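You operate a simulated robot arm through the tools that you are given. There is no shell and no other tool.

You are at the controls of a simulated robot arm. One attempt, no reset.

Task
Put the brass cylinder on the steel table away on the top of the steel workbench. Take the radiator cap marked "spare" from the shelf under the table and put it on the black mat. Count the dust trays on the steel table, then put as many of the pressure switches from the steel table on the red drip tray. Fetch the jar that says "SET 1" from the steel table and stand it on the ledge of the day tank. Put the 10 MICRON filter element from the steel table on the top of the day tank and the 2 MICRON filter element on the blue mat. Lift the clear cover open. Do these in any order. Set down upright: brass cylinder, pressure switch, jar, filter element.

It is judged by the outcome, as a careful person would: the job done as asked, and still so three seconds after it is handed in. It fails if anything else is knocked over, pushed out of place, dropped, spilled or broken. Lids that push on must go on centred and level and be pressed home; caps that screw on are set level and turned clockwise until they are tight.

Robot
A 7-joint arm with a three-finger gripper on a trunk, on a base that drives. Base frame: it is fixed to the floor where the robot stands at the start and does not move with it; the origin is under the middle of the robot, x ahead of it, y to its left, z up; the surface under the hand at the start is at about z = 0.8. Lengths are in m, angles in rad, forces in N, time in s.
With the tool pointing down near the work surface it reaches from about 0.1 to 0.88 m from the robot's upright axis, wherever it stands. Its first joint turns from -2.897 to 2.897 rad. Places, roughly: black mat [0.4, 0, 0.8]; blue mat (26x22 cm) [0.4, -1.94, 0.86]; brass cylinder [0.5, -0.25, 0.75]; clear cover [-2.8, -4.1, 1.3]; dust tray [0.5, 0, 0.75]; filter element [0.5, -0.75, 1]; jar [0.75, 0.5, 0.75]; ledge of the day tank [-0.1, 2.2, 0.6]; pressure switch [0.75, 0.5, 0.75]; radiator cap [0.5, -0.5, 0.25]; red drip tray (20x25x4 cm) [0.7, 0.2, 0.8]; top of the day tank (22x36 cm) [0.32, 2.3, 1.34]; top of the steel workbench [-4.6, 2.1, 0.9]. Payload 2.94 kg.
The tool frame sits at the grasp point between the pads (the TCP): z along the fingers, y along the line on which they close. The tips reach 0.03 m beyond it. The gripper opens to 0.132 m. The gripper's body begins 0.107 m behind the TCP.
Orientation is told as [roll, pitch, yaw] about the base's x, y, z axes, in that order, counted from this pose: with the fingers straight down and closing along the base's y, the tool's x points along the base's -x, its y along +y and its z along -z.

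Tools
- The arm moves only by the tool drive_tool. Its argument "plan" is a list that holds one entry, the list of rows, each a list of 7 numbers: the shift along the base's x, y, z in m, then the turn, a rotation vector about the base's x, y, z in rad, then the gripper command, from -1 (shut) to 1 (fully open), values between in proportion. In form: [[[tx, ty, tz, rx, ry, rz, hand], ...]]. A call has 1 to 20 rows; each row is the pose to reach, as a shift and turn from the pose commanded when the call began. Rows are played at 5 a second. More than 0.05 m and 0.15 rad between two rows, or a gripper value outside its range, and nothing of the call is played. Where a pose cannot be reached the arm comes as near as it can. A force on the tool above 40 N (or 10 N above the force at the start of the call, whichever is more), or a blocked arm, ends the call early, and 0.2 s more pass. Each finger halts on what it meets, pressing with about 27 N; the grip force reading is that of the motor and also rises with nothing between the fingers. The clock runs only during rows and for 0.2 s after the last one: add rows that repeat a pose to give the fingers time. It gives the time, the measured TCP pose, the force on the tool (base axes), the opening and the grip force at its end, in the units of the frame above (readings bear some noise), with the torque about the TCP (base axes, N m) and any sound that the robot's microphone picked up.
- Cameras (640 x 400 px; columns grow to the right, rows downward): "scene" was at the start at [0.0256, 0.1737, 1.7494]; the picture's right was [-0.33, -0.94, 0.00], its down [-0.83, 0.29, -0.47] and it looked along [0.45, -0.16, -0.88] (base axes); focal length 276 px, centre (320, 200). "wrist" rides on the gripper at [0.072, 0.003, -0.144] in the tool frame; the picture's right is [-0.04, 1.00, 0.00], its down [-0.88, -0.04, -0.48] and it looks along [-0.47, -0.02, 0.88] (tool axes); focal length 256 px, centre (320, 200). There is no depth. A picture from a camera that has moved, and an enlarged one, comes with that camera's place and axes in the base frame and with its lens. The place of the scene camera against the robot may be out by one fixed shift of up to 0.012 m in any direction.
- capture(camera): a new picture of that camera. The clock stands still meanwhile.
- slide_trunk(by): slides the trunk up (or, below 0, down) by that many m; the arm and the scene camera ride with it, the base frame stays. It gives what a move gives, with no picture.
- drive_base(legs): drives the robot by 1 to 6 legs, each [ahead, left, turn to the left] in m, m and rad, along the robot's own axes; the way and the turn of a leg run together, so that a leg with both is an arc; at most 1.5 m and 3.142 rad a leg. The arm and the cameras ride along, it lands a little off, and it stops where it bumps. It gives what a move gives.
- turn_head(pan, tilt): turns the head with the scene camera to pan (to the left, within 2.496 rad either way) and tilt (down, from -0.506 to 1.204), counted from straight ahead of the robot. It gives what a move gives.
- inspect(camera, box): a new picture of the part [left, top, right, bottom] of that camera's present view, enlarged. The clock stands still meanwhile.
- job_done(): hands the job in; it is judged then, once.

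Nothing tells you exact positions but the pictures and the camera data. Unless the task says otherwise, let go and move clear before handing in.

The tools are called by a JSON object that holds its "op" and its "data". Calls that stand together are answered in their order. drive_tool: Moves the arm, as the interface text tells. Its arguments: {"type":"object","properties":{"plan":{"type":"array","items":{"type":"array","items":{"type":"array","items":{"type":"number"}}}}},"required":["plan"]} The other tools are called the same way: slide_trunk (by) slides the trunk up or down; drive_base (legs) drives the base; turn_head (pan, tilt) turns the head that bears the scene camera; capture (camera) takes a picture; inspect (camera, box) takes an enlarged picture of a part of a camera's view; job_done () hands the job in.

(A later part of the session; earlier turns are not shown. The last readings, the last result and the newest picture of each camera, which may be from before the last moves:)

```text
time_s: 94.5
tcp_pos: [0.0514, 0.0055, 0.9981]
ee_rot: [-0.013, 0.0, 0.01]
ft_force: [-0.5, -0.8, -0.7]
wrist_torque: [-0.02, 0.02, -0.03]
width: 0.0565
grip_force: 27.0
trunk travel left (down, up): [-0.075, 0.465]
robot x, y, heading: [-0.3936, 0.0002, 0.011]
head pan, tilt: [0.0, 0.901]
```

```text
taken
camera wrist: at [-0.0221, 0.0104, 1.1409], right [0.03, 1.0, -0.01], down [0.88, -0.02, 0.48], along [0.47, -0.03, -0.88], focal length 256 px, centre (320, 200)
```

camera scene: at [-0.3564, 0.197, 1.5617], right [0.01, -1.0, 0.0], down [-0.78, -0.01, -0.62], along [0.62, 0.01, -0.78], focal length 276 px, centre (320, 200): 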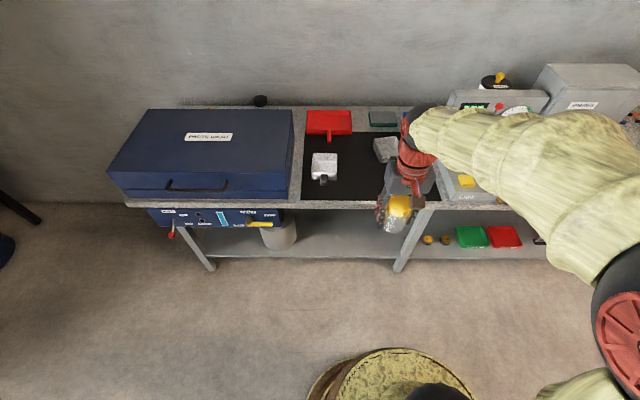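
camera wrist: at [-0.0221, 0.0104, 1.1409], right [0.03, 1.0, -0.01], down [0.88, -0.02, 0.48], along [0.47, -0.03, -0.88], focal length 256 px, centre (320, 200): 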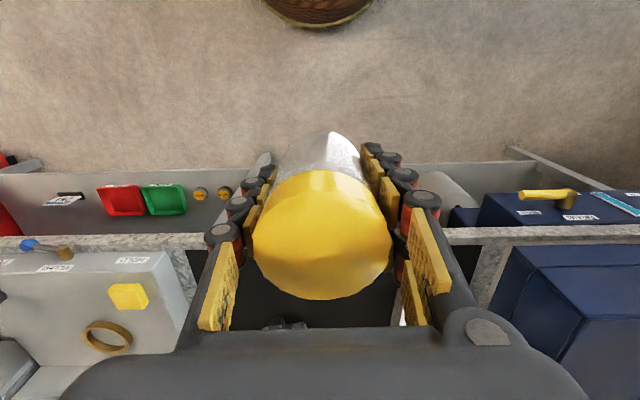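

{"op": "drive_tool", "data": {"plan": [[[0.045, 0.01, 0, 0.012, 0, 0, -1], [0.09, 0.02, 0, 0.012, 0, 0, -1], [0.135, 0.03, 0, 0.012, 0, 0, -1], [0.18, 0.04, 0, 0.012, 0, 0, -1], [0.225, 0.045, 0, 0.012, 0, 0, -1], [0.27, 0.045, 0, 0.012, 0, 0, -1], [0.28, 0.045, -0.04, 0.012, 0, 0, -1], [0.28, 0.045, -0.08, 0.012, 0, 0, -1], [0.28, 0.045, -0.12, 0.012, 0, 0, -1], [0.28, 0.045, -0.14, 0.012, 0, 0, -1], [0.28, 0.045, -0.145, 0.012, 0, 0, -1], [0.28, 0.045, -0.145, 0.012, 0, 0, -1]]]}}

{"op": "capture", "data": {"camera": "scene"}}

{"op": "capture", "data": {"camera": "wrist"}}

```text
time_s: 97.1
tcp_pos: [0.3302, 0.0499, 0.8515]
ee_rot: [0.001, 0.0, 0.011]
ft_force: [0.1, 0.1, 0.8]
wrist_torque: [-0.01, 0.0, -0.04]
width: 0.0569
grip_force: 26.7
trunk travel left (down, up): [-0.075, 0.465]
robot x, y, heading: [-0.3957, 0.0018, 0.01]
head pan, tilt: [0.0, 0.901]
```

```text
taken
camera scene: at [-0.356, 0.197, 1.5616], right [0.01, -1.0, 0.0], down [-0.78, -0.01, -0.62], along [0.62, 0.01, -0.78], focal length 276 px, centre (320, 200)
```

scene: 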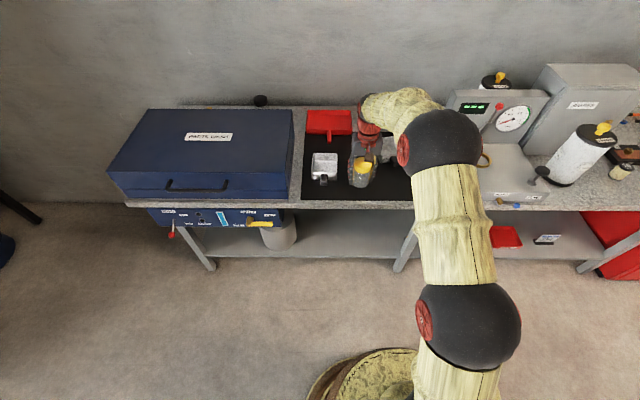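

```text
taken
camera wrist: at [0.2574, 0.0534, 0.9955], right [0.03, 1.0, 0.0], down [0.88, -0.03, 0.48], along [0.47, -0.01, -0.88], focal length 256 px, centre (320, 200)
```

wrist: 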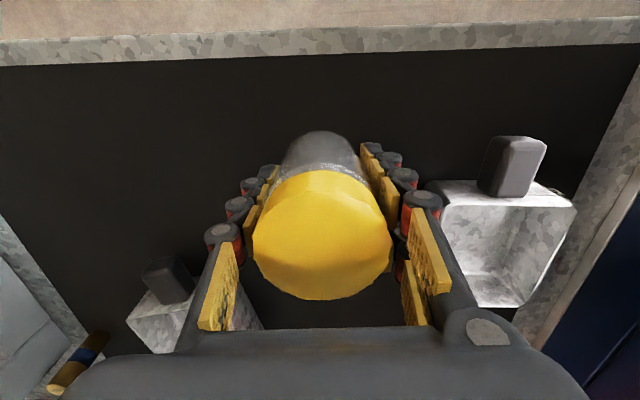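

{"op": "drive_tool", "data": {"plan": [[[0, 0, -0.003, 0, 0, 0, -1], [0, 0, -0.005, 0, 0, 0, -1], [0, 0, -0.005, 0, 0, 0, -1]]]}}

{"op": "drive_tool", "data": {"plan": [[[0, 0, -0.002, 0, 0, 0, -1], [0, 0, -0.003, 0, 0, 0, -1], [0, 0, -0.003, 0, 0, 0, -1]]]}}

```text
time_s: 97.9
tcp_pos: [0.3309, 0.05, 0.848]
ee_rot: [-0.001, 0.001, 0.012]
ft_force: [0.5, -0.4, -0.4]
wrist_torque: [0.03, -0.03, 0.03]
width: 0.0567
grip_force: 27.2
trunk travel left (down, up): [-0.075, 0.465]
robot x, y, heading: [-0.3897, 0.003, 0.012]
head pan, tilt: [0.0, 0.901]
```

```text
time_s: 98.7
tcp_pos: [0.3311, 0.0509, 0.8446]
ee_rot: [0.001, 0.003, 0.01]
ft_force: [0.1, -0.2, -0.3]
wrist_torque: [-0.02, -0.02, 0.0]
width: 0.0569
grip_force: 27.3
trunk travel left (down, up): [-0.075, 0.465]
robot x, y, heading: [-0.391, 0.0009, 0.008]
head pan, tilt: [0.0, 0.901]
```

{"op": "drive_tool", "data": {"plan": [[[0, 0, -0.002, 0, 0, 0, -1], [0, 0, -0.003, 0, 0, 0, -1], [0, 0, -0.003, 0, 0, 0, -1]]]}}

{"op": "drive_tool", "data": {"plan": [[[0, 0, -0.002, 0, 0, 0, -1], [0, 0, -0.002, 0, 0, 0, -1]]]}}

```text
time_s: 99.5
tcp_pos: [0.3309, 0.051, 0.843]
ee_rot: [-0.001, -0.003, 0.01]
ft_force: [-3.3, -0.3, 8.7]
wrist_torque: [-0.12, 0.19, 0.0]
width: 0.0568
grip_force: 27.0
trunk travel left (down, up): [-0.075, 0.465]
robot x, y, heading: [-0.3938, -0.0003, 0.007]
head pan, tilt: [0.0, 0.901]
```

```text
time_s: 100.1
tcp_pos: [0.3308, 0.0509, 0.8427]
ee_rot: [0.0, -0.004, 0.011]
ft_force: [-2.2, 0.2, 20.2]
wrist_torque: [-0.03, 0.11, 0.0]
width: 0.0568
grip_force: 27.1
trunk travel left (down, up): [-0.075, 0.465]
robot x, y, heading: [-0.3959, 0.0043, 0.011]
head pan, tilt: [0.0, 0.901]
```

The jar is down on the mat. I'll open, pitch the tool about the jar by about 46°, and regrasp.

{"op": "drive_tool", "data": {"plan": [[[0, 0, 0.002, 0, 0, 0, 0.0], [0, 0, 0.002, 0, 0, 0, 0.5], [0, 0, 0.002, 0, 0, 0, 0.5], [0, 0, 0.002, 0, 0, 0, 0.5], [0, 0, 0.003, 0, -0.13, 0, 0.5], [0, 0, 0.003, 0, -0.26, 0, 0.5], [0, 0, 0.003, 0, -0.39, 0, 0.5], [0, 0, 0.003, 0, -0.52, 0, 0.5], [0, 0, 0.003, 0, -0.65, 0, 0.5], [0, 0, 0.003, 0, -0.78, 0, 0.5], [0, 0, 0.003, 0, -0.82, 0, 0.5], [0, 0, 0.003, 0, -0.82, 0, 0.5]]]}}

{"op": "capture", "data": {"camera": "wrist"}}

{"op": "inspect", "data": {"camera": "scene", "box": [280, 80, 440, 220]}}

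```text
time_s: 102.7
tcp_pos: [0.3315, 0.0507, 0.8433]
ee_rot: [-0.01, -0.82, 0.014]
ft_force: [0.0, -0.4, 0.2]
wrist_torque: [-0.02, -0.02, -0.02]
width: 0.099
grip_force: 0.2
trunk travel left (down, up): [-0.075, 0.465]
robot x, y, heading: [-0.3925, -0.0014, 0.009]
head pan, tilt: [0.0, 0.901]
```

```text
taken
camera wrist: at [0.1763, 0.0539, 0.8878], right [0.02, 1.0, 0.02], down [0.25, -0.03, 0.97], along [0.97, -0.01, -0.25], focal length 256 px, centre (320, 200)
```

wrist: 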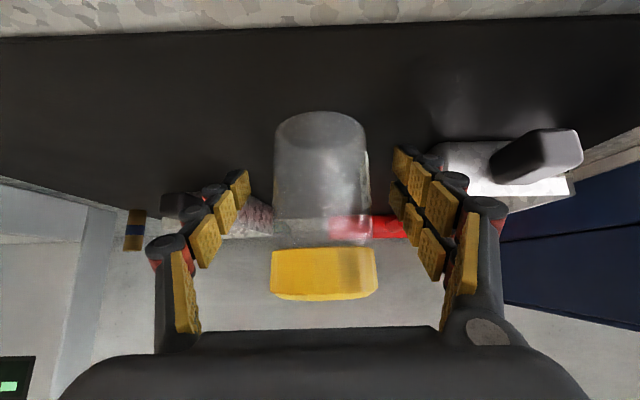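

```text
2.86 times, centred on (360, 150) of scene
camera zoom: at [-0.3561, 0.1971, 1.5617], right [0.01, -1.0, 0.0], down [-0.78, -0.01, -0.62], along [0.62, 0.01, -0.78], focal length 790 px, centre (206, 343)
```

zoom: 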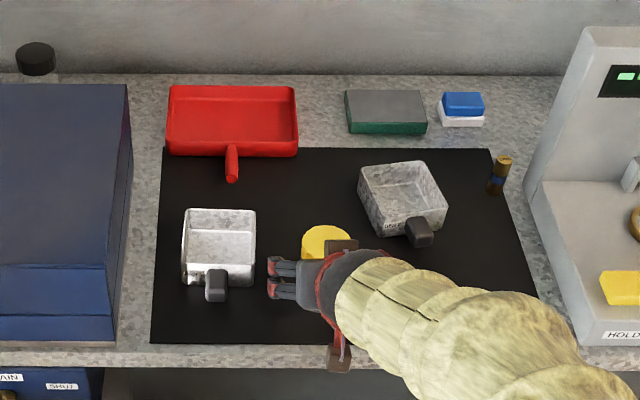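

{"op": "drive_tool", "data": {"plan": [[[0, 0, 0, 0, 0, 0, -1], [0, 0, 0, 0, 0, 0, -1], [0, 0, 0, 0, 0, 0, -1], [0, 0, 0, 0, 0, 0, -1], [0, 0, 0, 0, 0, 0, -1], [0, 0, 0, 0, 0, 0, -1], [0, 0, 0.02, 0, 0, 0, -1], [0, 0, 0.06, 0, 0, 0, -1], [0, 0, 0.1, 0, 0, 0, -1], [0, 0, 0.14, 0, 0, 0, -1], [0, 0, 0.14, 0, 0, 0, -1]]]}}

{"op": "capture", "data": {"camera": "wrist"}}

{"op": "inspect", "data": {"camera": "scene", "box": [280, 80, 440, 220]}}

```text
time_s: 105.1
tcp_pos: [0.3305, 0.0502, 0.9834]
ee_rot: [-0.011, -0.819, 0.016]
ft_force: [0.2, -0.3, -0.9]
wrist_torque: [-0.02, -0.02, 0.03]
width: 0.0577
grip_force: 26.8
trunk travel left (down, up): [-0.075, 0.465]
robot x, y, heading: [-0.3958, 0.002, 0.007]
head pan, tilt: [0.0, 0.901]
```

```text
taken
camera wrist: at [0.1758, 0.0524, 1.0279], right [0.02, 1.0, 0.02], down [0.25, -0.03, 0.97], along [0.97, -0.01, -0.25], focal length 256 px, centre (320, 200)
```

wrist: 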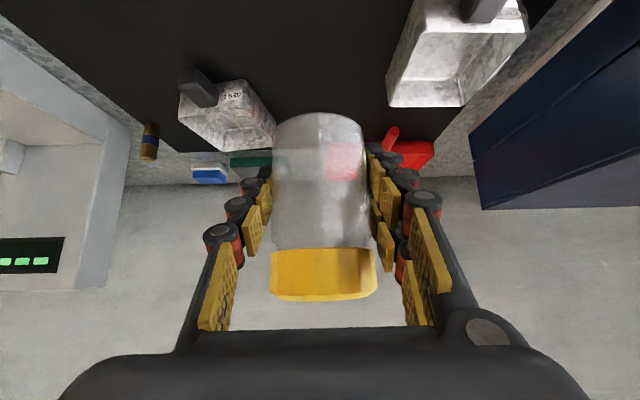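

```text
2.86 times, centred on (360, 150) of scene
camera zoom: at [-0.3565, 0.197, 1.5616], right [0.01, -1.0, 0.0], down [-0.78, -0.01, -0.62], along [0.62, 0.01, -0.78], focal length 790 px, centre (206, 343)
```

zoom: 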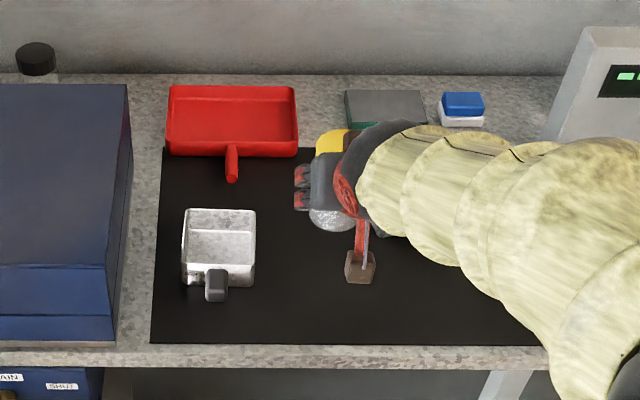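

Regrasped with tilt. I'll retract, raise, and drive back to the tank.

{"op": "drive_tool", "data": {"plan": [[[0, 0, 0.04, 0, 0, 0, -1], [-0.03, 0, 0.07, 0, 0, 0, -1], [-0.07, 0, 0.09, 0, 0, 0, -1], [-0.11, 0, 0.1, 0, 0, 0, -1], [-0.15, 0, 0.1, 0, 0, 0, -1], [-0.19, 0, 0.1, 0, 0, 0, -1], [-0.2, 0, 0.1, 0, 0, 0, -1], [-0.2, 0, 0.1, 0, 0, 0, -1]]]}}

{"op": "drive_base", "data": {"legs": [[0, 0.8, 0], [0, 0, 1.57], [0.5, -0.4, 0]]}}

{"op": "turn_head", "data": {"pan": 0.1, "tilt": 0.85}}

{"op": "capture", "data": {"camera": "scene"}}

{"op": "capture", "data": {"camera": "wrist"}}

```text
time_s: 106.9
tcp_pos: [0.1308, 0.0505, 1.0823]
ee_rot: [-0.011, -0.818, 0.015]
ft_force: [-0.2, 0.4, -0.3]
wrist_torque: [-0.03, -0.02, 0.01]
width: 0.0574
grip_force: 27.0
trunk travel left (down, up): [-0.075, 0.465]
robot x, y, heading: [-0.3939, 0.0009, 0.008]
head pan, tilt: [0.0, 0.901]
```

```text
time_s: 118.2
tcp_pos: [-0.0527, 1.8377, 1.0829]
ee_rot: [-0.011, -0.82, 1.585]
ft_force: [-0.5, -0.3, -0.2]
wrist_torque: [0.01, -0.01, -0.01]
width: 0.0577
grip_force: 27.4
trunk travel left (down, up): [-0.075, 0.465]
robot x, y, heading: [-0.006, 1.3077, 1.575]
head pan, tilt: [0.0, 0.901]
```

```text
time_s: 118.8
tcp_pos: [-0.0517, 1.8366, 1.0839]
ee_rot: [-0.011, -0.819, 1.586]
ft_force: [-0.4, -0.5, -0.4]
wrist_torque: [-0.01, -0.03, 0.0]
width: 0.0579
grip_force: 26.9
trunk travel left (down, up): [-0.075, 0.465]
robot x, y, heading: [-0.0008, 1.3129, 1.578]
head pan, tilt: [0.099, 0.85]
```

```text
taken
camera scene: at [-0.2083, 1.3628, 1.5655], right [0.99, 0.11, 0.0], down [0.08, -0.75, -0.66], along [-0.07, 0.66, -0.75], focal length 276 px, centre (320, 200)
```

scene: 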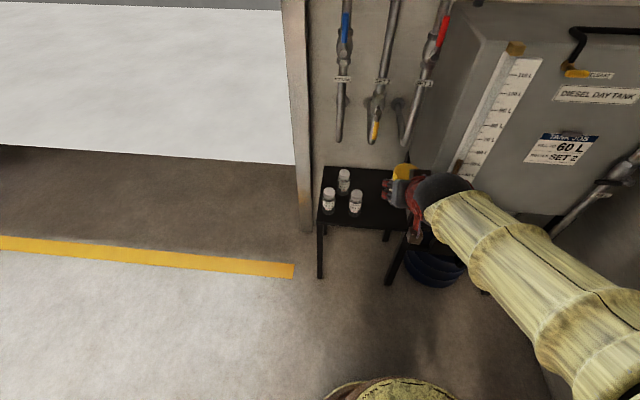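

```text
taken
camera wrist: at [-0.0558, 1.6828, 1.1274], right [-1.0, 0.02, 0.02], down [0.03, 0.25, 0.97], along [0.02, 0.97, -0.25], focal length 256 px, centre (320, 200)
```

wrist: 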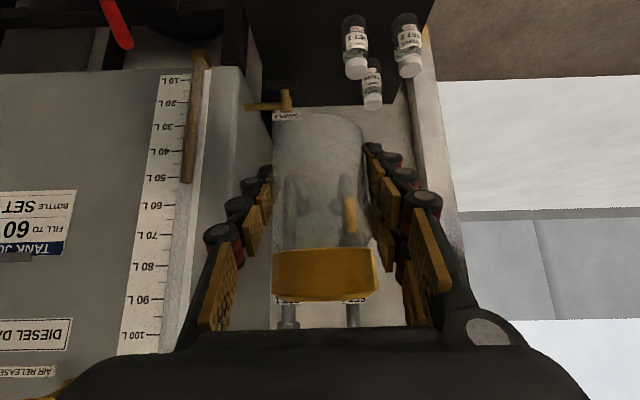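

Next I'll lower in front of the ledge, creep the base forward a little, and slide the jar in under the tap height.

{"op": "drive_tool", "data": {"plan": [[[0, 0, -0.04, 0, 0, 0, -1], [0, 0, -0.08, 0, 0, 0, -1], [0, 0, -0.12, 0, 0, 0, -1], [0, 0, -0.16, 0, 0, 0, -1], [0, 0, -0.2, 0, 0, 0, -1], [0, 0, -0.24, 0, 0, 0, -1], [0, 0, -0.28, 0, 0, 0, -1], [0, 0, -0.32, 0, 0, 0, -1], [0, 0, -0.36, 0, 0, 0, -1], [0, 0, -0.4, 0, 0, 0, -1], [0, 0, -0.4, 0, 0, 0, -1]]]}}

{"op": "drive_base", "data": {"legs": [[0.1, 0, 0]]}}

{"op": "capture", "data": {"camera": "wrist"}}

{"op": "capture", "data": {"camera": "scene"}}

```text
time_s: 121.2
tcp_pos: [-0.0555, 1.8369, 0.682]
ee_rot: [-0.016, -0.819, 1.581]
ft_force: [-0.6, 0.0, -0.5]
wrist_torque: [0.0, 0.03, -0.04]
width: 0.058
grip_force: 27.1
out of reach, approached as far as the arm can: row 10, 11
trunk travel left (down, up): [-0.075, 0.465]
robot x, y, heading: [-0.0021, 1.3103, 1.576]
head pan, tilt: [0.099, 0.85]
```

```text
time_s: 122.4
tcp_pos: [-0.0572, 1.9359, 0.6837]
ee_rot: [-0.016, -0.818, 1.582]
ft_force: [-0.1, 0.2, 0.1]
wrist_torque: [0.04, 0.03, 0.0]
width: 0.0582
grip_force: 26.6
trunk travel left (down, up): [-0.075, 0.465]
robot x, y, heading: [-0.0039, 1.4132, 1.579]
head pan, tilt: [0.099, 0.85]
```

```text
taken
camera wrist: at [-0.0617, 1.7823, 0.7277], right [-1.0, 0.03, 0.02], down [0.03, 0.25, 0.97], along [0.02, 0.97, -0.25], focal length 256 px, centre (320, 200)
```

wrist: 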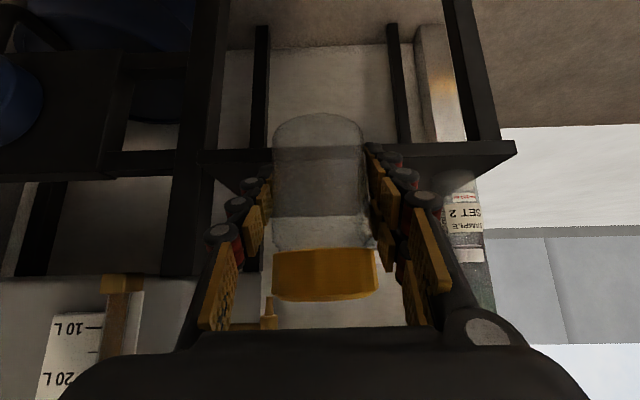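

```text
taken
camera scene: at [-0.2091, 1.4623, 1.5655], right [0.99, 0.11, 0.0], down [0.08, -0.75, -0.66], along [-0.07, 0.66, -0.75], focal length 276 px, centre (320, 200)
```

scene: 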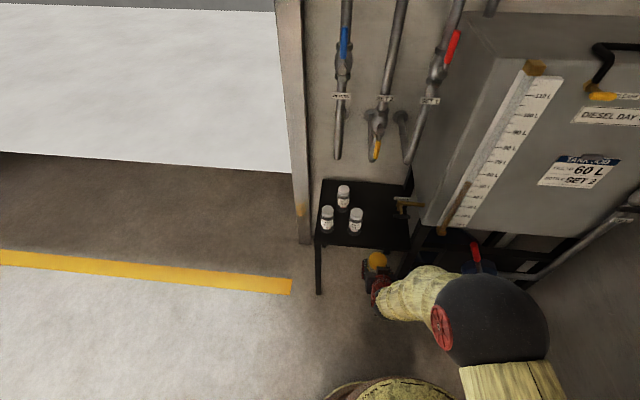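

{"op": "drive_tool", "data": {"plan": [[[0.006, 0.035, 0, 0, 0, 0, -1], [0.012, 0.07, 0, 0, 0, 0, -1], [0.018, 0.1, 0, 0, 0, 0, -1], [0.024, 0.13, 0, 0, 0, 0, -1], [0.024, 0.15, 0, 0, 0, 0, -1], [0.024, 0.15, 0, 0, 0, 0, -1]]]}}

{"op": "capture", "data": {"camera": "wrist"}}

{"op": "inspect", "data": {"camera": "scene", "box": [310, 160, 470, 280]}}

```text
time_s: 123.8
tcp_pos: [-0.0346, 2.087, 0.6842]
ee_rot: [-0.027, -0.816, 1.581]
ft_force: [-0.1, -0.3, -0.6]
wrist_torque: [0.04, 0.01, -0.02]
width: 0.0579
grip_force: 26.8
out of reach, approached as far as the arm can: row 3, 4
trunk travel left (down, up): [-0.075, 0.465]
robot x, y, heading: [-0.0069, 1.4122, 1.578]
head pan, tilt: [0.099, 0.85]
```

```text
taken
camera wrist: at [-0.0411, 1.9342, 0.7288], right [-1.0, 0.04, 0.01], down [0.02, 0.26, 0.97], along [0.03, 0.97, -0.26], focal length 256 px, centre (320, 200)
```

wrist: 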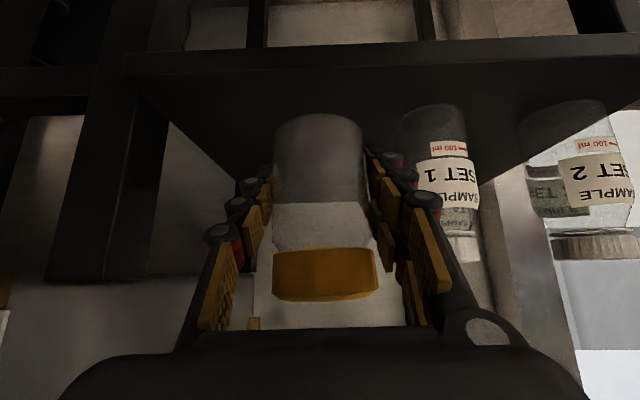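

```text
3.33 times, centred on (390, 220) of scene
camera zoom: at [-0.209, 1.4632, 1.5655], right [0.99, 0.11, 0.0], down [0.08, -0.75, -0.66], along [-0.07, 0.66, -0.75], focal length 921 px, centre (87, 133)
```

zoom: 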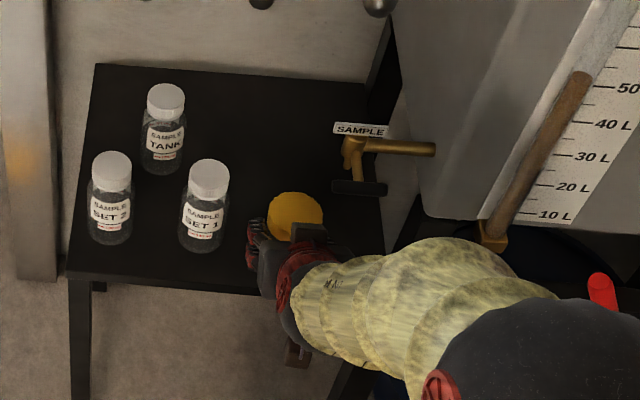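

{"op": "drive_tool", "data": {"plan": [[[0.001, 0.02, 0, 0, 0, 0, -1], [0.001, 0.033, 0, 0, 0, 0, -1], [0.001, 0.033, -0.015, 0, 0, 0, -1], [0.001, 0.033, -0.028, 0, 0, 0, -1], [0.001, 0.033, -0.028, 0, 0, 0, -1]]]}}

{"op": "capture", "data": {"camera": "wrist"}}

```text
time_s: 125.0
tcp_pos: [-0.0346, 2.121, 0.6549]
ee_rot: [-0.026, -0.817, 1.582]
ft_force: [-0.1, -0.8, -0.6]
wrist_torque: [-0.02, -0.01, 0.01]
width: 0.058
grip_force: 26.8
trunk travel left (down, up): [-0.075, 0.465]
robot x, y, heading: [-0.0001, 1.4119, 1.579]
head pan, tilt: [0.099, 0.85]
```

```text
taken
camera wrist: at [-0.0403, 1.9669, 0.7003], right [-1.0, 0.04, 0.01], down [0.02, 0.26, 0.97], along [0.03, 0.97, -0.26], focal length 256 px, centre (320, 200)
```

wrist: 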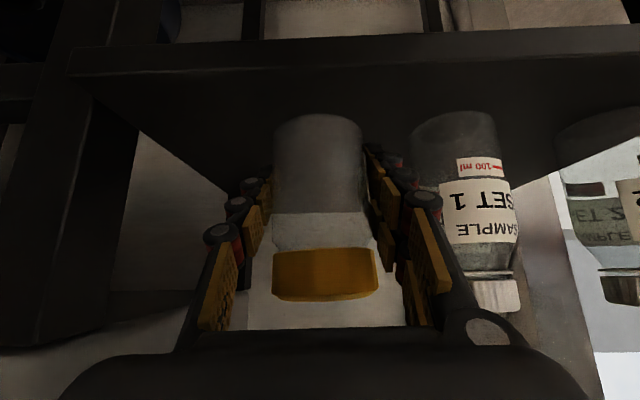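

{"op": "drive_tool", "data": {"plan": [[[0, 0, -0.005, 0, 0, 0, -1], [0, 0, -0.009, 0, 0, 0, -1], [0, 0, -0.009, 0, 0, 0, -1]]]}}

{"op": "drive_tool", "data": {"plan": [[[0, 0, -0.002, 0, 0, 0, -1], [0, 0, -0.003, 0, 0, 0, -1], [0, 0, -0.003, 0, 0, 0, -1]]]}}

```text
time_s: 125.8
tcp_pos: [-0.035, 2.1202, 0.6474]
ee_rot: [-0.025, -0.817, 1.582]
ft_force: [0.3, 0.4, -0.3]
wrist_torque: [-0.04, -0.01, 0.0]
width: 0.058
grip_force: 26.7
out of reach, approached as far as the arm can: row 2, 3
trunk travel left (down, up): [-0.075, 0.465]
robot x, y, heading: [-0.0066, 1.4067, 1.581]
head pan, tilt: [0.099, 0.85]
```

```text
time_s: 126.6
tcp_pos: [-0.0357, 2.1209, 0.6437]
ee_rot: [-0.026, -0.814, 1.581]
ft_force: [0.4, 0.2, -0.3]
wrist_torque: [-0.05, 0.01, -0.01]
width: 0.0575
grip_force: 26.8
trunk travel left (down, up): [-0.075, 0.465]
robot x, y, heading: [-0.0075, 1.4106, 1.576]
head pan, tilt: [0.099, 0.85]
```

{"op": "drive_tool", "data": {"plan": [[[0, 0, -0.002, 0, 0, 0, -1], [0, 0, -0.003, 0, 0, 0, -1], [0, 0, -0.003, 0, 0, 0, -1]]]}}

{"op": "drive_tool", "data": {"plan": [[[0, 0, -0.002, 0, 0, 0, -1], [0, 0, -0.003, 0, 0, 0, -1], [0, 0, -0.003, 0, 0, 0, -1]]]}}

```text
time_s: 127.4
tcp_pos: [-0.0379, 2.1204, 0.6399]
ee_rot: [-0.029, -0.815, 1.581]
ft_force: [0.2, 0.0, 0.0]
wrist_torque: [-0.01, 0.01, 0.02]
width: 0.0578
grip_force: 27.0
trunk travel left (down, up): [-0.075, 0.465]
robot x, y, heading: [-0.0058, 1.4129, 1.581]
head pan, tilt: [0.099, 0.85]
```

```text
time_s: 128.2
tcp_pos: [-0.0355, 2.1226, 0.6395]
ee_rot: [-0.028, -0.818, 1.58]
ft_force: [1.0, 0.1, 8.4]
wrist_torque: [0.03, 0.18, -0.02]
width: 0.058
grip_force: 26.9
trunk travel left (down, up): [-0.075, 0.465]
robot x, y, heading: [-0.0067, 1.4114, 1.581]
head pan, tilt: [0.099, 0.85]
```

{"op": "drive_tool", "data": {"plan": [[[0, 0, -0.001, 0, 0, 0, -1], [0, 0, -0.001, 0, 0, 0, 0.2], [0, 0, -0.001, 0, 0, 0, 0.2], [0, 0, -0.001, 0, 0, 0, 0.2], [0, 0, 0, 0, 0, 0, 0.2]]]}}

{"op": "capture", "data": {"camera": "wrist"}}

```text
time_s: 129.4
tcp_pos: [-0.0372, 2.1212, 0.6379]
ee_rot: [-0.027, -0.817, 1.582]
ft_force: [1.2, 0.3, -0.5]
wrist_torque: [0.02, 0.04, 0.03]
width: 0.0792
grip_force: 0.0
trunk travel left (down, up): [-0.075, 0.465]
robot x, y, heading: [-0.0026, 1.4125, 1.58]
head pan, tilt: [0.099, 0.85]
```

```text
taken
camera wrist: at [-0.0439, 1.9678, 0.6823], right [-1.0, 0.04, 0.01], down [0.02, 0.26, 0.97], along [0.03, 0.97, -0.26], focal length 256 px, centre (320, 200)
```

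wrist: 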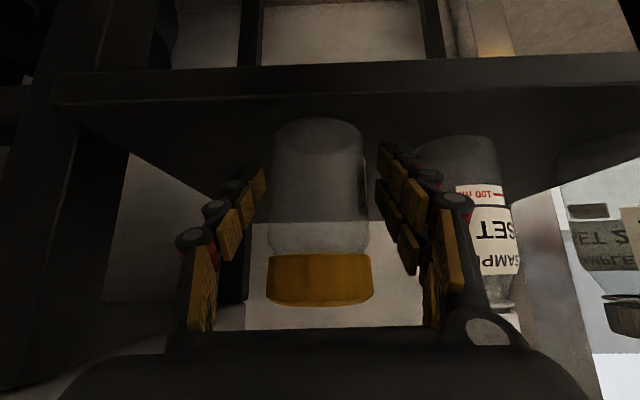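

{"op": "drive_tool", "data": {"plan": [[[0, -0.025, 0.01, 0, 0, 0, 0.2], [0, -0.055, 0.025, 0, 0, 0, 0.2], [0, -0.09, 0.045, 0, 0, 0, 0.2], [0, -0.125, 0.07, 0, 0, 0, 0.2], [0, -0.16, 0.1, 0, 0, 0, 0.2], [0, -0.19, 0.13, 0, 0, 0, 0.2], [0, -0.22, 0.17, 0, 0, 0, 0.2], [0, -0.24, 0.21, 0, 0, 0, 0.2], [0, -0.24, 0.25, 0, 0, 0, 0.2], [0, -0.24, 0.29, 0, 0, 0, 0.2], [0, -0.24, 0.33, 0, 0, 0, 0.5], [0, -0.24, 0.37, 0, 0, 0, 1]]]}}

{"op": "capture", "data": {"camera": "wrist"}}

{"op": "inspect", "data": {"camera": "scene", "box": [310, 160, 470, 280]}}

```text
time_s: 132.0
tcp_pos: [-0.0361, 1.8804, 1.007]
ee_rot: [-0.016, -0.817, 1.58]
ft_force: [0.3, -0.2, 0.3]
wrist_torque: [0.0, -0.01, 0.02]
width: 0.1166
grip_force: 0.0
out of reach, approached as far as the arm can: row 1, 2, 3, 4
trunk travel left (down, up): [-0.075, 0.465]
robot x, y, heading: [-0.0048, 1.4129, 1.576]
head pan, tilt: [0.099, 0.85]
```

```text
taken
camera wrist: at [-0.0406, 1.7271, 1.0519], right [-1.0, 0.03, 0.02], down [0.03, 0.26, 0.97], along [0.02, 0.97, -0.26], focal length 256 px, centre (320, 200)
```

wrist: 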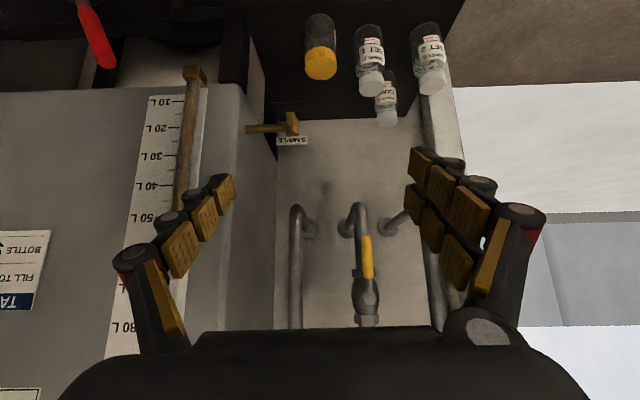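

```text
3.33 times, centred on (390, 220) of scene
camera zoom: at [-0.2091, 1.4627, 1.5655], right [0.99, 0.11, 0.0], down [0.08, -0.75, -0.66], along [-0.07, 0.66, -0.75], focal length 921 px, centre (87, 133)
```

zoom: 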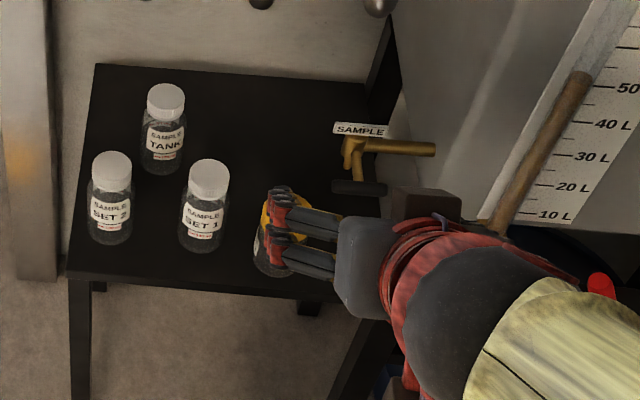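

The jar stands well on the ledge. I'll straighten the tool, raise the trunk, and return to the table for the pressure switches.

{"op": "drive_tool", "data": {"plan": [[[0, -0.01, 0.02, -0.13, 0, 0, 1], [0, -0.02, 0.04, -0.26, 0, 0, 1], [0, -0.03, 0.06, -0.39, 0, 0, 1], [0, -0.04, 0.08, -0.52, 0, 0, 1], [0, -0.05, 0.1, -0.65, 0, 0, 1], [0, -0.05, 0.12, -0.78, 0, 0, 1], [0, -0.05, 0.12, -0.817, 0, 0, 1], [0, -0.05, 0.12, -0.817, 0, 0, 1]]]}}

{"op": "slide_trunk", "data": {"by": 0.2}}

{"op": "capture", "data": {"camera": "scene"}}

{"op": "drive_base", "data": {"legs": [[-0.5, 0.4, 0], [0, 0, -1.575], [0.35, -0.35, 0]]}}

{"op": "turn_head", "data": {"pan": -0.1, "tilt": 0.9}}

{"op": "capture", "data": {"camera": "scene"}}

{"op": "capture", "data": {"camera": "wrist"}}

```text
time_s: 133.8
tcp_pos: [-0.0359, 1.8306, 1.1286]
ee_rot: [-0.007, -0.001, 1.578]
ft_force: [0.0, 0.0, 0.2]
wrist_torque: [-0.01, 0.03, 0.04]
width: 0.132
grip_force: 0.1
out of reach, approached as far as the arm can: row 1
trunk travel left (down, up): [-0.075, 0.465]
robot x, y, heading: [-0.0045, 1.4104, 1.583]
head pan, tilt: [0.099, 0.85]
```

```text
time_s: 136.0
tcp_pos: [-0.0354, 1.8299, 1.3285]
ee_rot: [-0.008, -0.001, 1.578]
ft_force: [0.8, 0.3, -0.6]
wrist_torque: [0.02, 0.01, 0.0]
width: 0.1318
grip_force: 0.1
trunk travel left (down, up): [-0.275, 0.265]
robot x, y, heading: [-0.01, 1.4125, 1.578]
head pan, tilt: [0.099, 0.85]
```

```text
taken
camera scene: at [-0.2091, 1.4628, 1.7654], right [0.99, 0.11, 0.0], down [0.08, -0.75, -0.66], along [-0.07, 0.66, -0.75], focal length 276 px, centre (320, 200)
```

scene: 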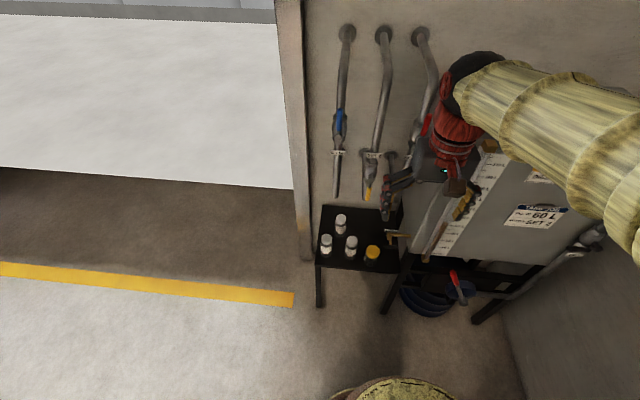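

```text
time_s: 145.9
tcp_pos: [0.3764, 0.5941, 1.3274]
ee_rot: [-0.007, -0.002, 0.013]
ft_force: [0.3, -1.2, -0.5]
wrist_torque: [-0.02, 0.06, -0.02]
width: 0.1317
grip_force: 0.0
trunk travel left (down, up): [-0.275, 0.265]
robot x, y, heading: [-0.0446, 0.5634, 0.016]
head pan, tilt: [0.099, 0.85]
```

```text
time_s: 146.6
tcp_pos: [0.3765, 0.5943, 1.3279]
ee_rot: [-0.007, -0.002, 0.013]
ft_force: [0.2, 0.0, 0.0]
wrist_torque: [-0.01, -0.01, 0.01]
width: 0.1323
grip_force: 0.1
trunk travel left (down, up): [-0.275, 0.265]
robot x, y, heading: [-0.0429, 0.5615, 0.014]
head pan, tilt: [-0.099, 0.901]
```

```text
taken
camera scene: at [-0.0063, 0.7499, 1.7617], right [-0.09, -1.0, 0.0], down [-0.78, 0.07, -0.62], along [0.62, -0.05, -0.78], focal length 276 px, centre (320, 200)
```

scene: 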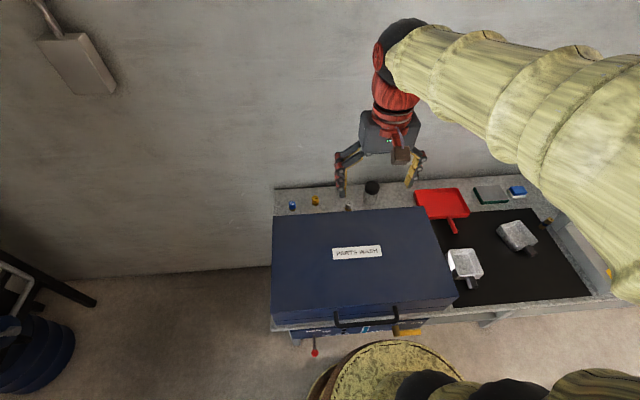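

```text
taken
camera wrist: at [0.3028, 0.5983, 1.4703], right [0.03, 1.0, -0.01], down [0.88, -0.02, 0.48], along [0.48, -0.02, -0.88], focal length 256 px, centre (320, 200)
```

wrist: 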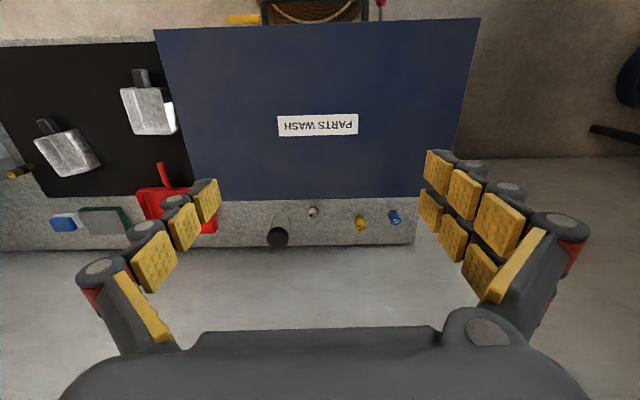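

I'll move above the 2.0 bar switch for a close look.

{"op": "drive_tool", "data": {"plan": [[[0.04, -0.005, -0.02, 0.007, 0, -0.013, 1], [0.08, -0.01, -0.04, 0.007, 0, -0.013, 1], [0.12, -0.015, -0.06, 0.007, 0, -0.013, 1], [0.16, -0.02, -0.08, 0.007, 0, -0.013, 0.5], [0.2, -0.025, -0.1, 0.007, 0, -0.013, 0.2], [0.24, -0.03, -0.12, 0.007, 0, -0.013, 0.2], [0.27, -0.035, -0.15, 0.007, 0, -0.013, 0.2], [0.3, -0.038, -0.18, 0.007, 0, -0.013, 0.2], [0.3, -0.038, -0.22, 0.007, 0, -0.013, 0.2], [0.3, -0.038, -0.26, 0.007, 0, -0.013, 0.2], [0.3, -0.038, -0.3, 0.007, 0, -0.013, 0.2], [0.3, -0.038, -0.3, 0.007, 0, -0.013, 0.2]]]}}

{"op": "capture", "data": {"camera": "wrist"}}

{"op": "inspect", "data": {"camera": "scene", "box": [260, 160, 420, 260]}}

```text
time_s: 149.2
tcp_pos: [0.6757, 0.5576, 1.027]
ee_rot: [0.001, -0.002, -0.001]
ft_force: [-0.6, 0.2, -0.2]
wrist_torque: [0.0, 0.02, 0.02]
width: 0.0791
grip_force: 0.0
trunk travel left (down, up): [-0.275, 0.265]
robot x, y, heading: [-0.0422, 0.5606, 0.019]
head pan, tilt: [-0.099, 0.901]
```

```text
taken
camera wrist: at [0.6029, 0.5604, 1.1693], right [0.04, 1.0, 0.0], down [0.88, -0.04, 0.48], along [0.48, -0.02, -0.88], focal length 256 px, centre (320, 200)
```

wrist: 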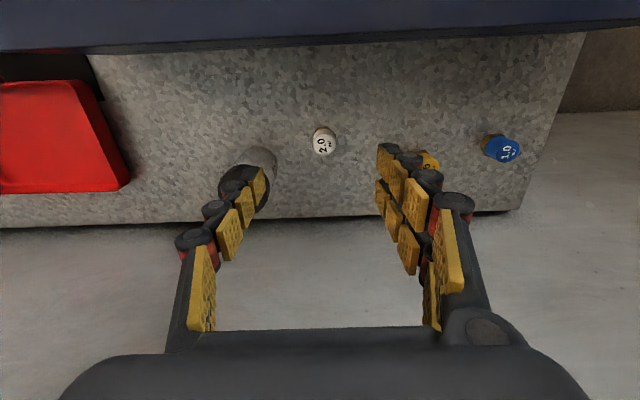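

```text
4.00 times, centred on (340, 210) of scene
camera zoom: at [-0.0062, 0.7499, 1.7617], right [-0.09, -1.0, 0.0], down [-0.78, 0.07, -0.62], along [0.62, -0.05, -0.78], focal length 1105 px, centre (240, 160)
```

zoom: 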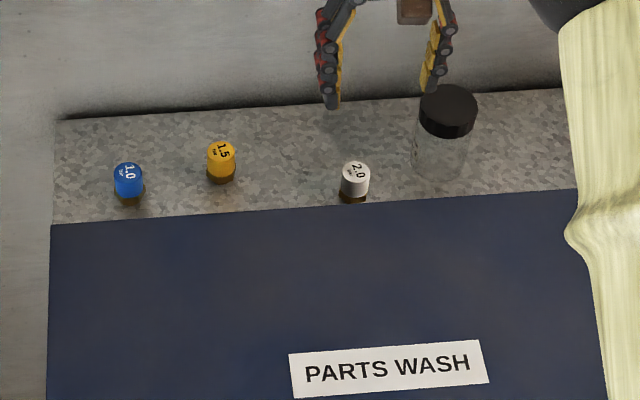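

{"op": "drive_tool", "data": {"plan": [[[0.018, 0.003, -0.03, 0, 0, 0, 0.2], [0.018, 0.003, -0.07, 0, 0, 0, 0.2], [0.018, 0.003, -0.11, 0, 0, 0, 0.2], [0.018, 0.003, -0.11, 0, 0, 0, 0.2]]]}}

{"op": "capture", "data": {"camera": "wrist"}}

```text
time_s: 150.2
tcp_pos: [0.695, 0.5591, 0.9163]
ee_rot: [0.001, -0.001, -0.001]
ft_force: [-0.2, 0.9, -0.2]
wrist_torque: [0.02, 0.02, -0.01]
width: 0.0792
grip_force: 0.0
trunk travel left (down, up): [-0.275, 0.265]
robot x, y, heading: [-0.047, 0.5585, 0.014]
head pan, tilt: [-0.099, 0.901]
```

```text
taken
camera wrist: at [0.6208, 0.5628, 1.0596], right [0.04, 1.0, 0.0], down [0.88, -0.04, 0.48], along [0.48, -0.02, -0.88], focal length 256 px, centre (320, 200)
```

wrist: 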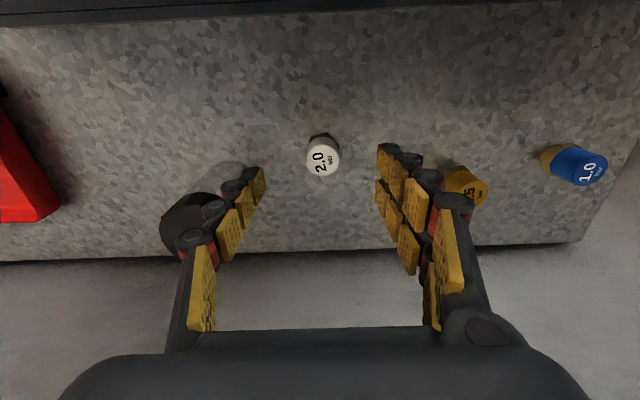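

{"op": "drive_tool", "data": {"plan": [[[-0.002, 0.002, -0.04, 0, 0, 0, 0.2], [-0.002, 0.002, -0.077, 0, 0, 0, 0.2], [-0.002, 0.002, -0.077, 0, 0, 0, 0.0], [-0.002, 0.002, -0.077, 0, 0, 0, -0.5], [-0.002, 0.002, -0.077, 0, 0, 0, -1], [-0.002, 0.002, -0.077, 0, 0, 0, -1], [-0.002, 0.002, -0.077, 0, 0, 0, -1], [-0.002, 0.002, -0.077, 0, 0, 0, -1]]]}}

{"op": "capture", "data": {"camera": "wrist"}}

```text
time_s: 152.0
tcp_pos: [0.6909, 0.5621, 0.8402]
ee_rot: [0.0, -0.002, 0.001]
ft_force: [0.3, -1.0, 0.1]
wrist_torque: [-0.01, 0.0, -0.02]
width: 0.0291
grip_force: 27.0
trunk travel left (down, up): [-0.275, 0.265]
robot x, y, heading: [-0.0432, 0.5597, 0.016]
head pan, tilt: [-0.099, 0.901]
```

```text
taken
camera wrist: at [0.6184, 0.5658, 0.9832], right [0.04, 1.0, 0.0], down [0.88, -0.04, 0.48], along [0.48, -0.02, -0.88], focal length 256 px, centre (320, 200)
```

wrist: 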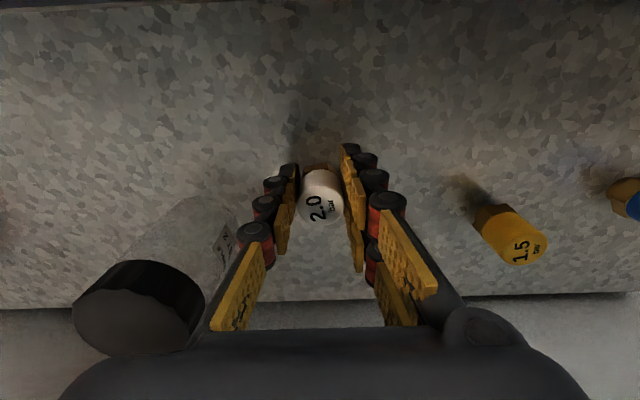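

Held. I'll lift and move over the red drip tray.

{"op": "drive_tool", "data": {"plan": [[[0, 0, 0.02, 0, 0, 0, -1], [0, 0, 0.06, 0, 0, 0, -1], [0, 0, 0.1, 0, 0, 0, -1], [0, 0, 0.14, 0, 0, 0, -1], [0, -0.04, 0.16, 0, 0, 0, -1], [0, -0.08, 0.16, 0, 0, 0, -1], [0, -0.12, 0.16, 0, 0, 0, -1], [0, -0.16, 0.16, 0, 0, 0, -1], [0, -0.2, 0.16, 0, 0, 0, -1], [0, -0.24, 0.16, 0, 0, 0, -1], [0, -0.28, 0.16, 0, 0, 0, -1], [0, -0.32, 0.16, 0, 0, 0, -1], [0, -0.34, 0.16, 0, 0, 0, -1], [0, -0.34, 0.16, 0, 0, 0, -1]]]}}

{"op": "capture", "data": {"camera": "wrist"}}

{"op": "capture", "data": {"camera": "scene"}}

```text
time_s: 155.0
tcp_pos: [0.6926, 0.2195, 0.9994]
ee_rot: [0.001, -0.003, 0.001]
ft_force: [-0.1, -0.4, -1.4]
wrist_torque: [0.02, 0.0, 0.02]
width: 0.0289
grip_force: 27.1
trunk travel left (down, up): [-0.275, 0.265]
robot x, y, heading: [-0.0435, 0.5631, 0.017]
head pan, tilt: [-0.099, 0.901]
```

```text
taken
camera wrist: at [0.6195, 0.2234, 1.1427], right [0.04, 1.0, 0.0], down [0.88, -0.04, 0.48], along [0.48, -0.02, -0.88], focal length 256 px, centre (320, 200)
```

wrist: 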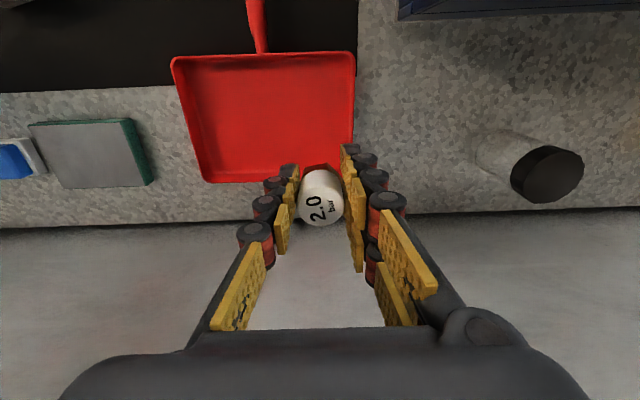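

```text
taken
camera scene: at [-0.0059, 0.7496, 1.7617], right [-0.09, -1.0, 0.0], down [-0.78, 0.07, -0.62], along [0.62, -0.05, -0.78], focal length 276 px, centre (320, 200)
```

scene: 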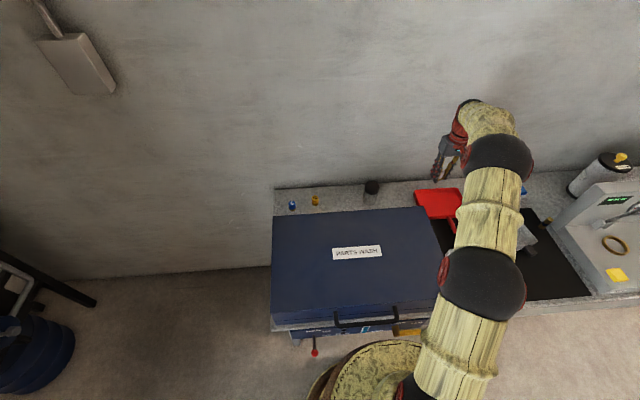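

The tray interior spans x≈0.61–0.75, y≈0.07–0.26. I'll place the first switch at about (0.70, 0.195).

{"op": "drive_tool", "data": {"plan": [[[0.007, -0.0245, -0.02, 0, 0, 0, -1], [0.007, -0.0245, -0.06, 0, 0, 0, -1], [0.007, -0.0245, -0.1, 0, 0, 0, -1], [0.007, -0.0245, -0.13, 0, 0, 0, -1], [0.007, -0.0245, -0.145, 0, 0, 0, -1], [0.007, -0.0245, -0.145, 0, 0, 0, -1]]]}}

{"op": "capture", "data": {"camera": "wrist"}}

```text
time_s: 156.4
tcp_pos: [0.7001, 0.1967, 0.8553]
ee_rot: [0.0, -0.001, 0.002]
ft_force: [0.0, -0.4, -1.8]
wrist_torque: [-0.01, -0.01, 0.0]
width: 0.029
grip_force: 27.4
trunk travel left (down, up): [-0.275, 0.265]
robot x, y, heading: [-0.0427, 0.5615, 0.011]
head pan, tilt: [-0.099, 0.901]
```

```text
taken
camera wrist: at [0.6262, 0.2004, 0.999], right [0.04, 1.0, 0.0], down [0.88, -0.04, 0.48], along [0.48, -0.02, -0.88], focal length 256 px, centre (320, 200)
```

wrist: 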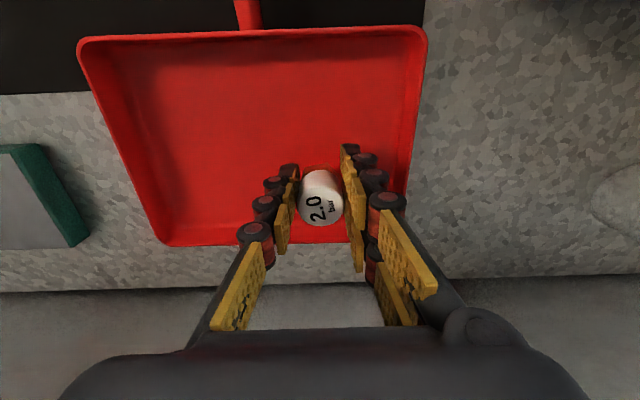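

{"op": "drive_tool", "data": {"plan": [[[-0.005, -0.015, 0, 0, 0, 0, -1], [-0.005, -0.015, -0.006, 0, 0, 0, -1], [-0.005, -0.015, -0.006, 0, 0, 0, -1]]]}}

{"op": "drive_tool", "data": {"plan": [[[0, 0, -0.0015, 0, 0, 0, -1], [0, 0, -0.003, 0, 0, 0, -1], [0, 0, -0.003, 0, 0, 0, -1]]]}}

```text
time_s: 157.2
tcp_pos: [0.6943, 0.1811, 0.8504]
ee_rot: [-0.001, -0.001, 0.0]
ft_force: [-1.3, 1.1, -1.8]
wrist_torque: [-0.04, 0.04, 0.01]
width: 0.029
grip_force: 26.3
trunk travel left (down, up): [-0.275, 0.265]
robot x, y, heading: [-0.0444, 0.5638, 0.011]
head pan, tilt: [-0.099, 0.901]
```

```text
time_s: 158.0
tcp_pos: [0.6953, 0.1807, 0.8463]
ee_rot: [-0.001, 0.0, 0.0]
ft_force: [0.3, 0.9, -2.6]
wrist_torque: [-0.01, 0.06, -0.05]
width: 0.0288
grip_force: 26.8
trunk travel left (down, up): [-0.275, 0.265]
robot x, y, heading: [-0.0437, 0.5626, 0.015]
head pan, tilt: [-0.099, 0.901]
```

{"op": "drive_tool", "data": {"plan": [[[0, 0, -0.0015, 0, 0, 0, -1], [0, 0, -0.0025, 0, 0, 0, -1], [0, 0, -0.0025, 0, 0, 0, -1]]]}}

{"op": "drive_tool", "data": {"plan": [[[0, 0, -0.001, 0, 0, 0, -1], [0, 0, -0.002, 0, 0, 0, -1], [0, 0, -0.002, 0, 0, 0, -1]]]}}

```text
time_s: 158.8
tcp_pos: [0.6941, 0.1808, 0.8463]
ee_rot: [-0.003, -0.004, 0.0]
ft_force: [-0.9, 1.8, 11.2]
wrist_torque: [0.09, 0.08, 0.01]
width: 0.0292
grip_force: 27.2
trunk travel left (down, up): [-0.275, 0.265]
robot x, y, heading: [-0.0437, 0.5647, 0.012]
head pan, tilt: [-0.099, 0.901]
```

```text
time_s: 159.6
tcp_pos: [0.6948, 0.1807, 0.8446]
ee_rot: [-0.004, -0.008, 0.001]
ft_force: [2.2, 0.0, 20.7]
wrist_torque: [-0.01, -0.08, -0.02]
width: 0.0293
grip_force: 26.9
trunk travel left (down, up): [-0.275, 0.265]
robot x, y, heading: [-0.0425, 0.5642, 0.015]
head pan, tilt: [-0.099, 0.901]
```

{"op": "drive_tool", "data": {"plan": [[[0, 0, 0.002, 0, 0, 0, -1], [0, 0, 0.002, 0, 0, 0, -0.15], [0, 0, 0.002, 0, 0, 0, -0.15], [0, 0, 0.002, 0, 0, 0, -0.15], [0, 0, 0.03, 0, 0, 0, -0.15], [0, 0, 0.07, 0, 0, 0, -0.15], [0, 0, 0.11, 0, 0, 0, -0.15], [0, 0, 0.15, 0, 0, 0, -0.15], [0, 0.03, 0.17, 0, 0, 0, -0.15], [0, 0.03, 0.17, 0, 0, 0, -0.15]]]}}

{"op": "capture", "data": {"camera": "wrist"}}

```text
time_s: 161.8
tcp_pos: [0.6952, 0.2111, 1.0114]
ee_rot: [-0.001, -0.002, 0.0]
ft_force: [-0.2, 0.7, 0.3]
wrist_torque: [-0.04, 0.0, -0.02]
width: 0.056
grip_force: 0.2
trunk travel left (down, up): [-0.275, 0.265]
robot x, y, heading: [-0.0439, 0.5628, 0.014]
head pan, tilt: [-0.099, 0.901]
```

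```text
taken
camera wrist: at [0.6218, 0.2156, 1.1548], right [0.04, 1.0, 0.0], down [0.88, -0.04, 0.48], along [0.48, -0.02, -0.88], focal length 256 px, centre (320, 200)
```

wrist: 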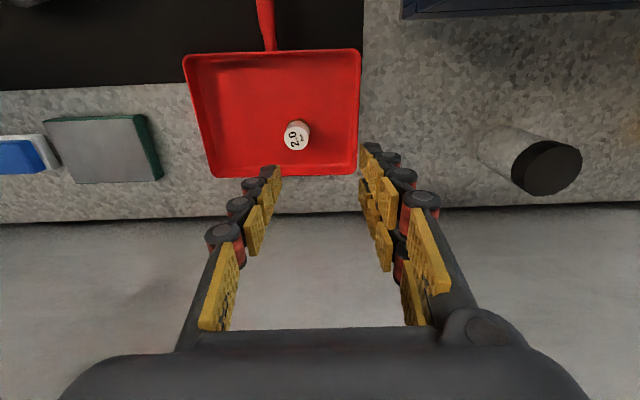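

First switch is standing in the tray. Now the 1.5 switch.

{"op": "drive_tool", "data": {"plan": [[[0, 0.045, 0, 0, 0, 0, -0.1], [0, 0.09, 0, 0, 0, 0, -0.1], [0, 0.135, 0, 0, 0, 0, -0.1], [0, 0.18, 0, 0, 0, 0, -0.1], [0, 0.225, 0, 0, 0, 0, -0.1], [0, 0.27, 0, 0, 0, 0, -0.1], [0, 0.315, 0, 0, 0, 0, -0.1], [0, 0.36, 0, 0, 0, 0, -0.1], [0, 0.405, 0, 0, 0, 0, 0], [0.01, 0.445, 0, 0, 0, 0, 0.1], [0.025, 0.48, 0, 0, 0, 0, 0.1], [0.025, 0.48, -0.04, 0, 0, 0, 0.1], [0.025, 0.48, -0.08, 0, 0, 0, 0.1], [0.025, 0.48, -0.08, 0, 0, 0, 0.1]]]}}

{"op": "capture", "data": {"camera": "wrist"}}

```text
time_s: 164.8
tcp_pos: [0.7194, 0.6926, 0.9325]
ee_rot: [-0.001, -0.002, -0.001]
ft_force: [0.1, 0.8, 0.2]
wrist_torque: [0.01, 0.03, 0.0]
width: 0.0728
grip_force: 0.1
trunk travel left (down, up): [-0.275, 0.265]
robot x, y, heading: [-0.0458, 0.5628, 0.016]
head pan, tilt: [-0.099, 0.901]
```

```text
taken
camera wrist: at [0.646, 0.6964, 1.0751], right [0.04, 1.0, 0.0], down [0.88, -0.04, 0.48], along [0.48, -0.02, -0.88], focal length 256 px, centre (320, 200)
```

wrist: 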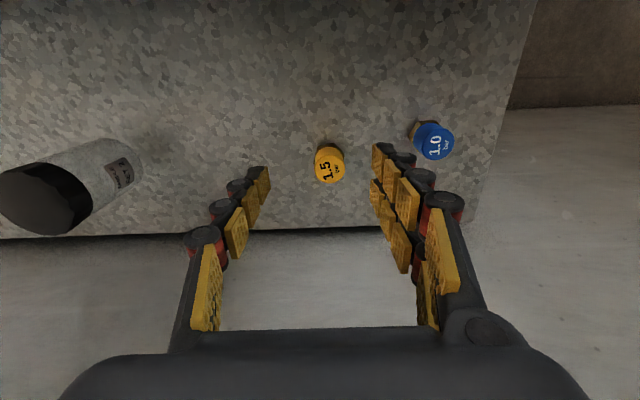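

{"op": "drive_tool", "data": {"plan": [[[0.0115, 0.0085, -0.03, 0, 0, 0, 0.0], [0.0115, 0.0085, -0.07, 0, 0, 0, 0.0], [0.0115, 0.0085, -0.092, 0, 0, 0, 0.0], [0.0115, 0.0085, -0.092, 0, 0, 0, -0.5], [0.0115, 0.0085, -0.092, 0, 0, 0, -1], [0.0115, 0.0085, -0.092, 0, 0, 0, -1], [0.0115, 0.0085, -0.092, 0, 0, 0, -1], [0.0115, 0.0085, -0.092, 0, 0, 0, -1]]]}}

{"op": "capture", "data": {"camera": "wrist"}}

```text
time_s: 166.6
tcp_pos: [0.7311, 0.7001, 0.8409]
ee_rot: [-0.001, -0.003, -0.001]
ft_force: [0.0, -0.1, -0.4]
wrist_torque: [-0.02, -0.01, -0.02]
width: 0.0293
grip_force: 26.7
trunk travel left (down, up): [-0.275, 0.265]
robot x, y, heading: [-0.0428, 0.5649, 0.017]
head pan, tilt: [-0.099, 0.901]
```

```text
taken
camera wrist: at [0.6573, 0.7041, 0.9829], right [0.04, 1.0, 0.0], down [0.88, -0.04, 0.48], along [0.48, -0.02, -0.88], focal length 256 px, centre (320, 200)
```

wrist: 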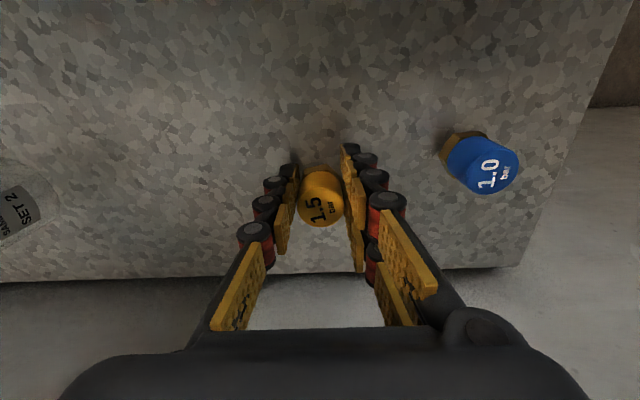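

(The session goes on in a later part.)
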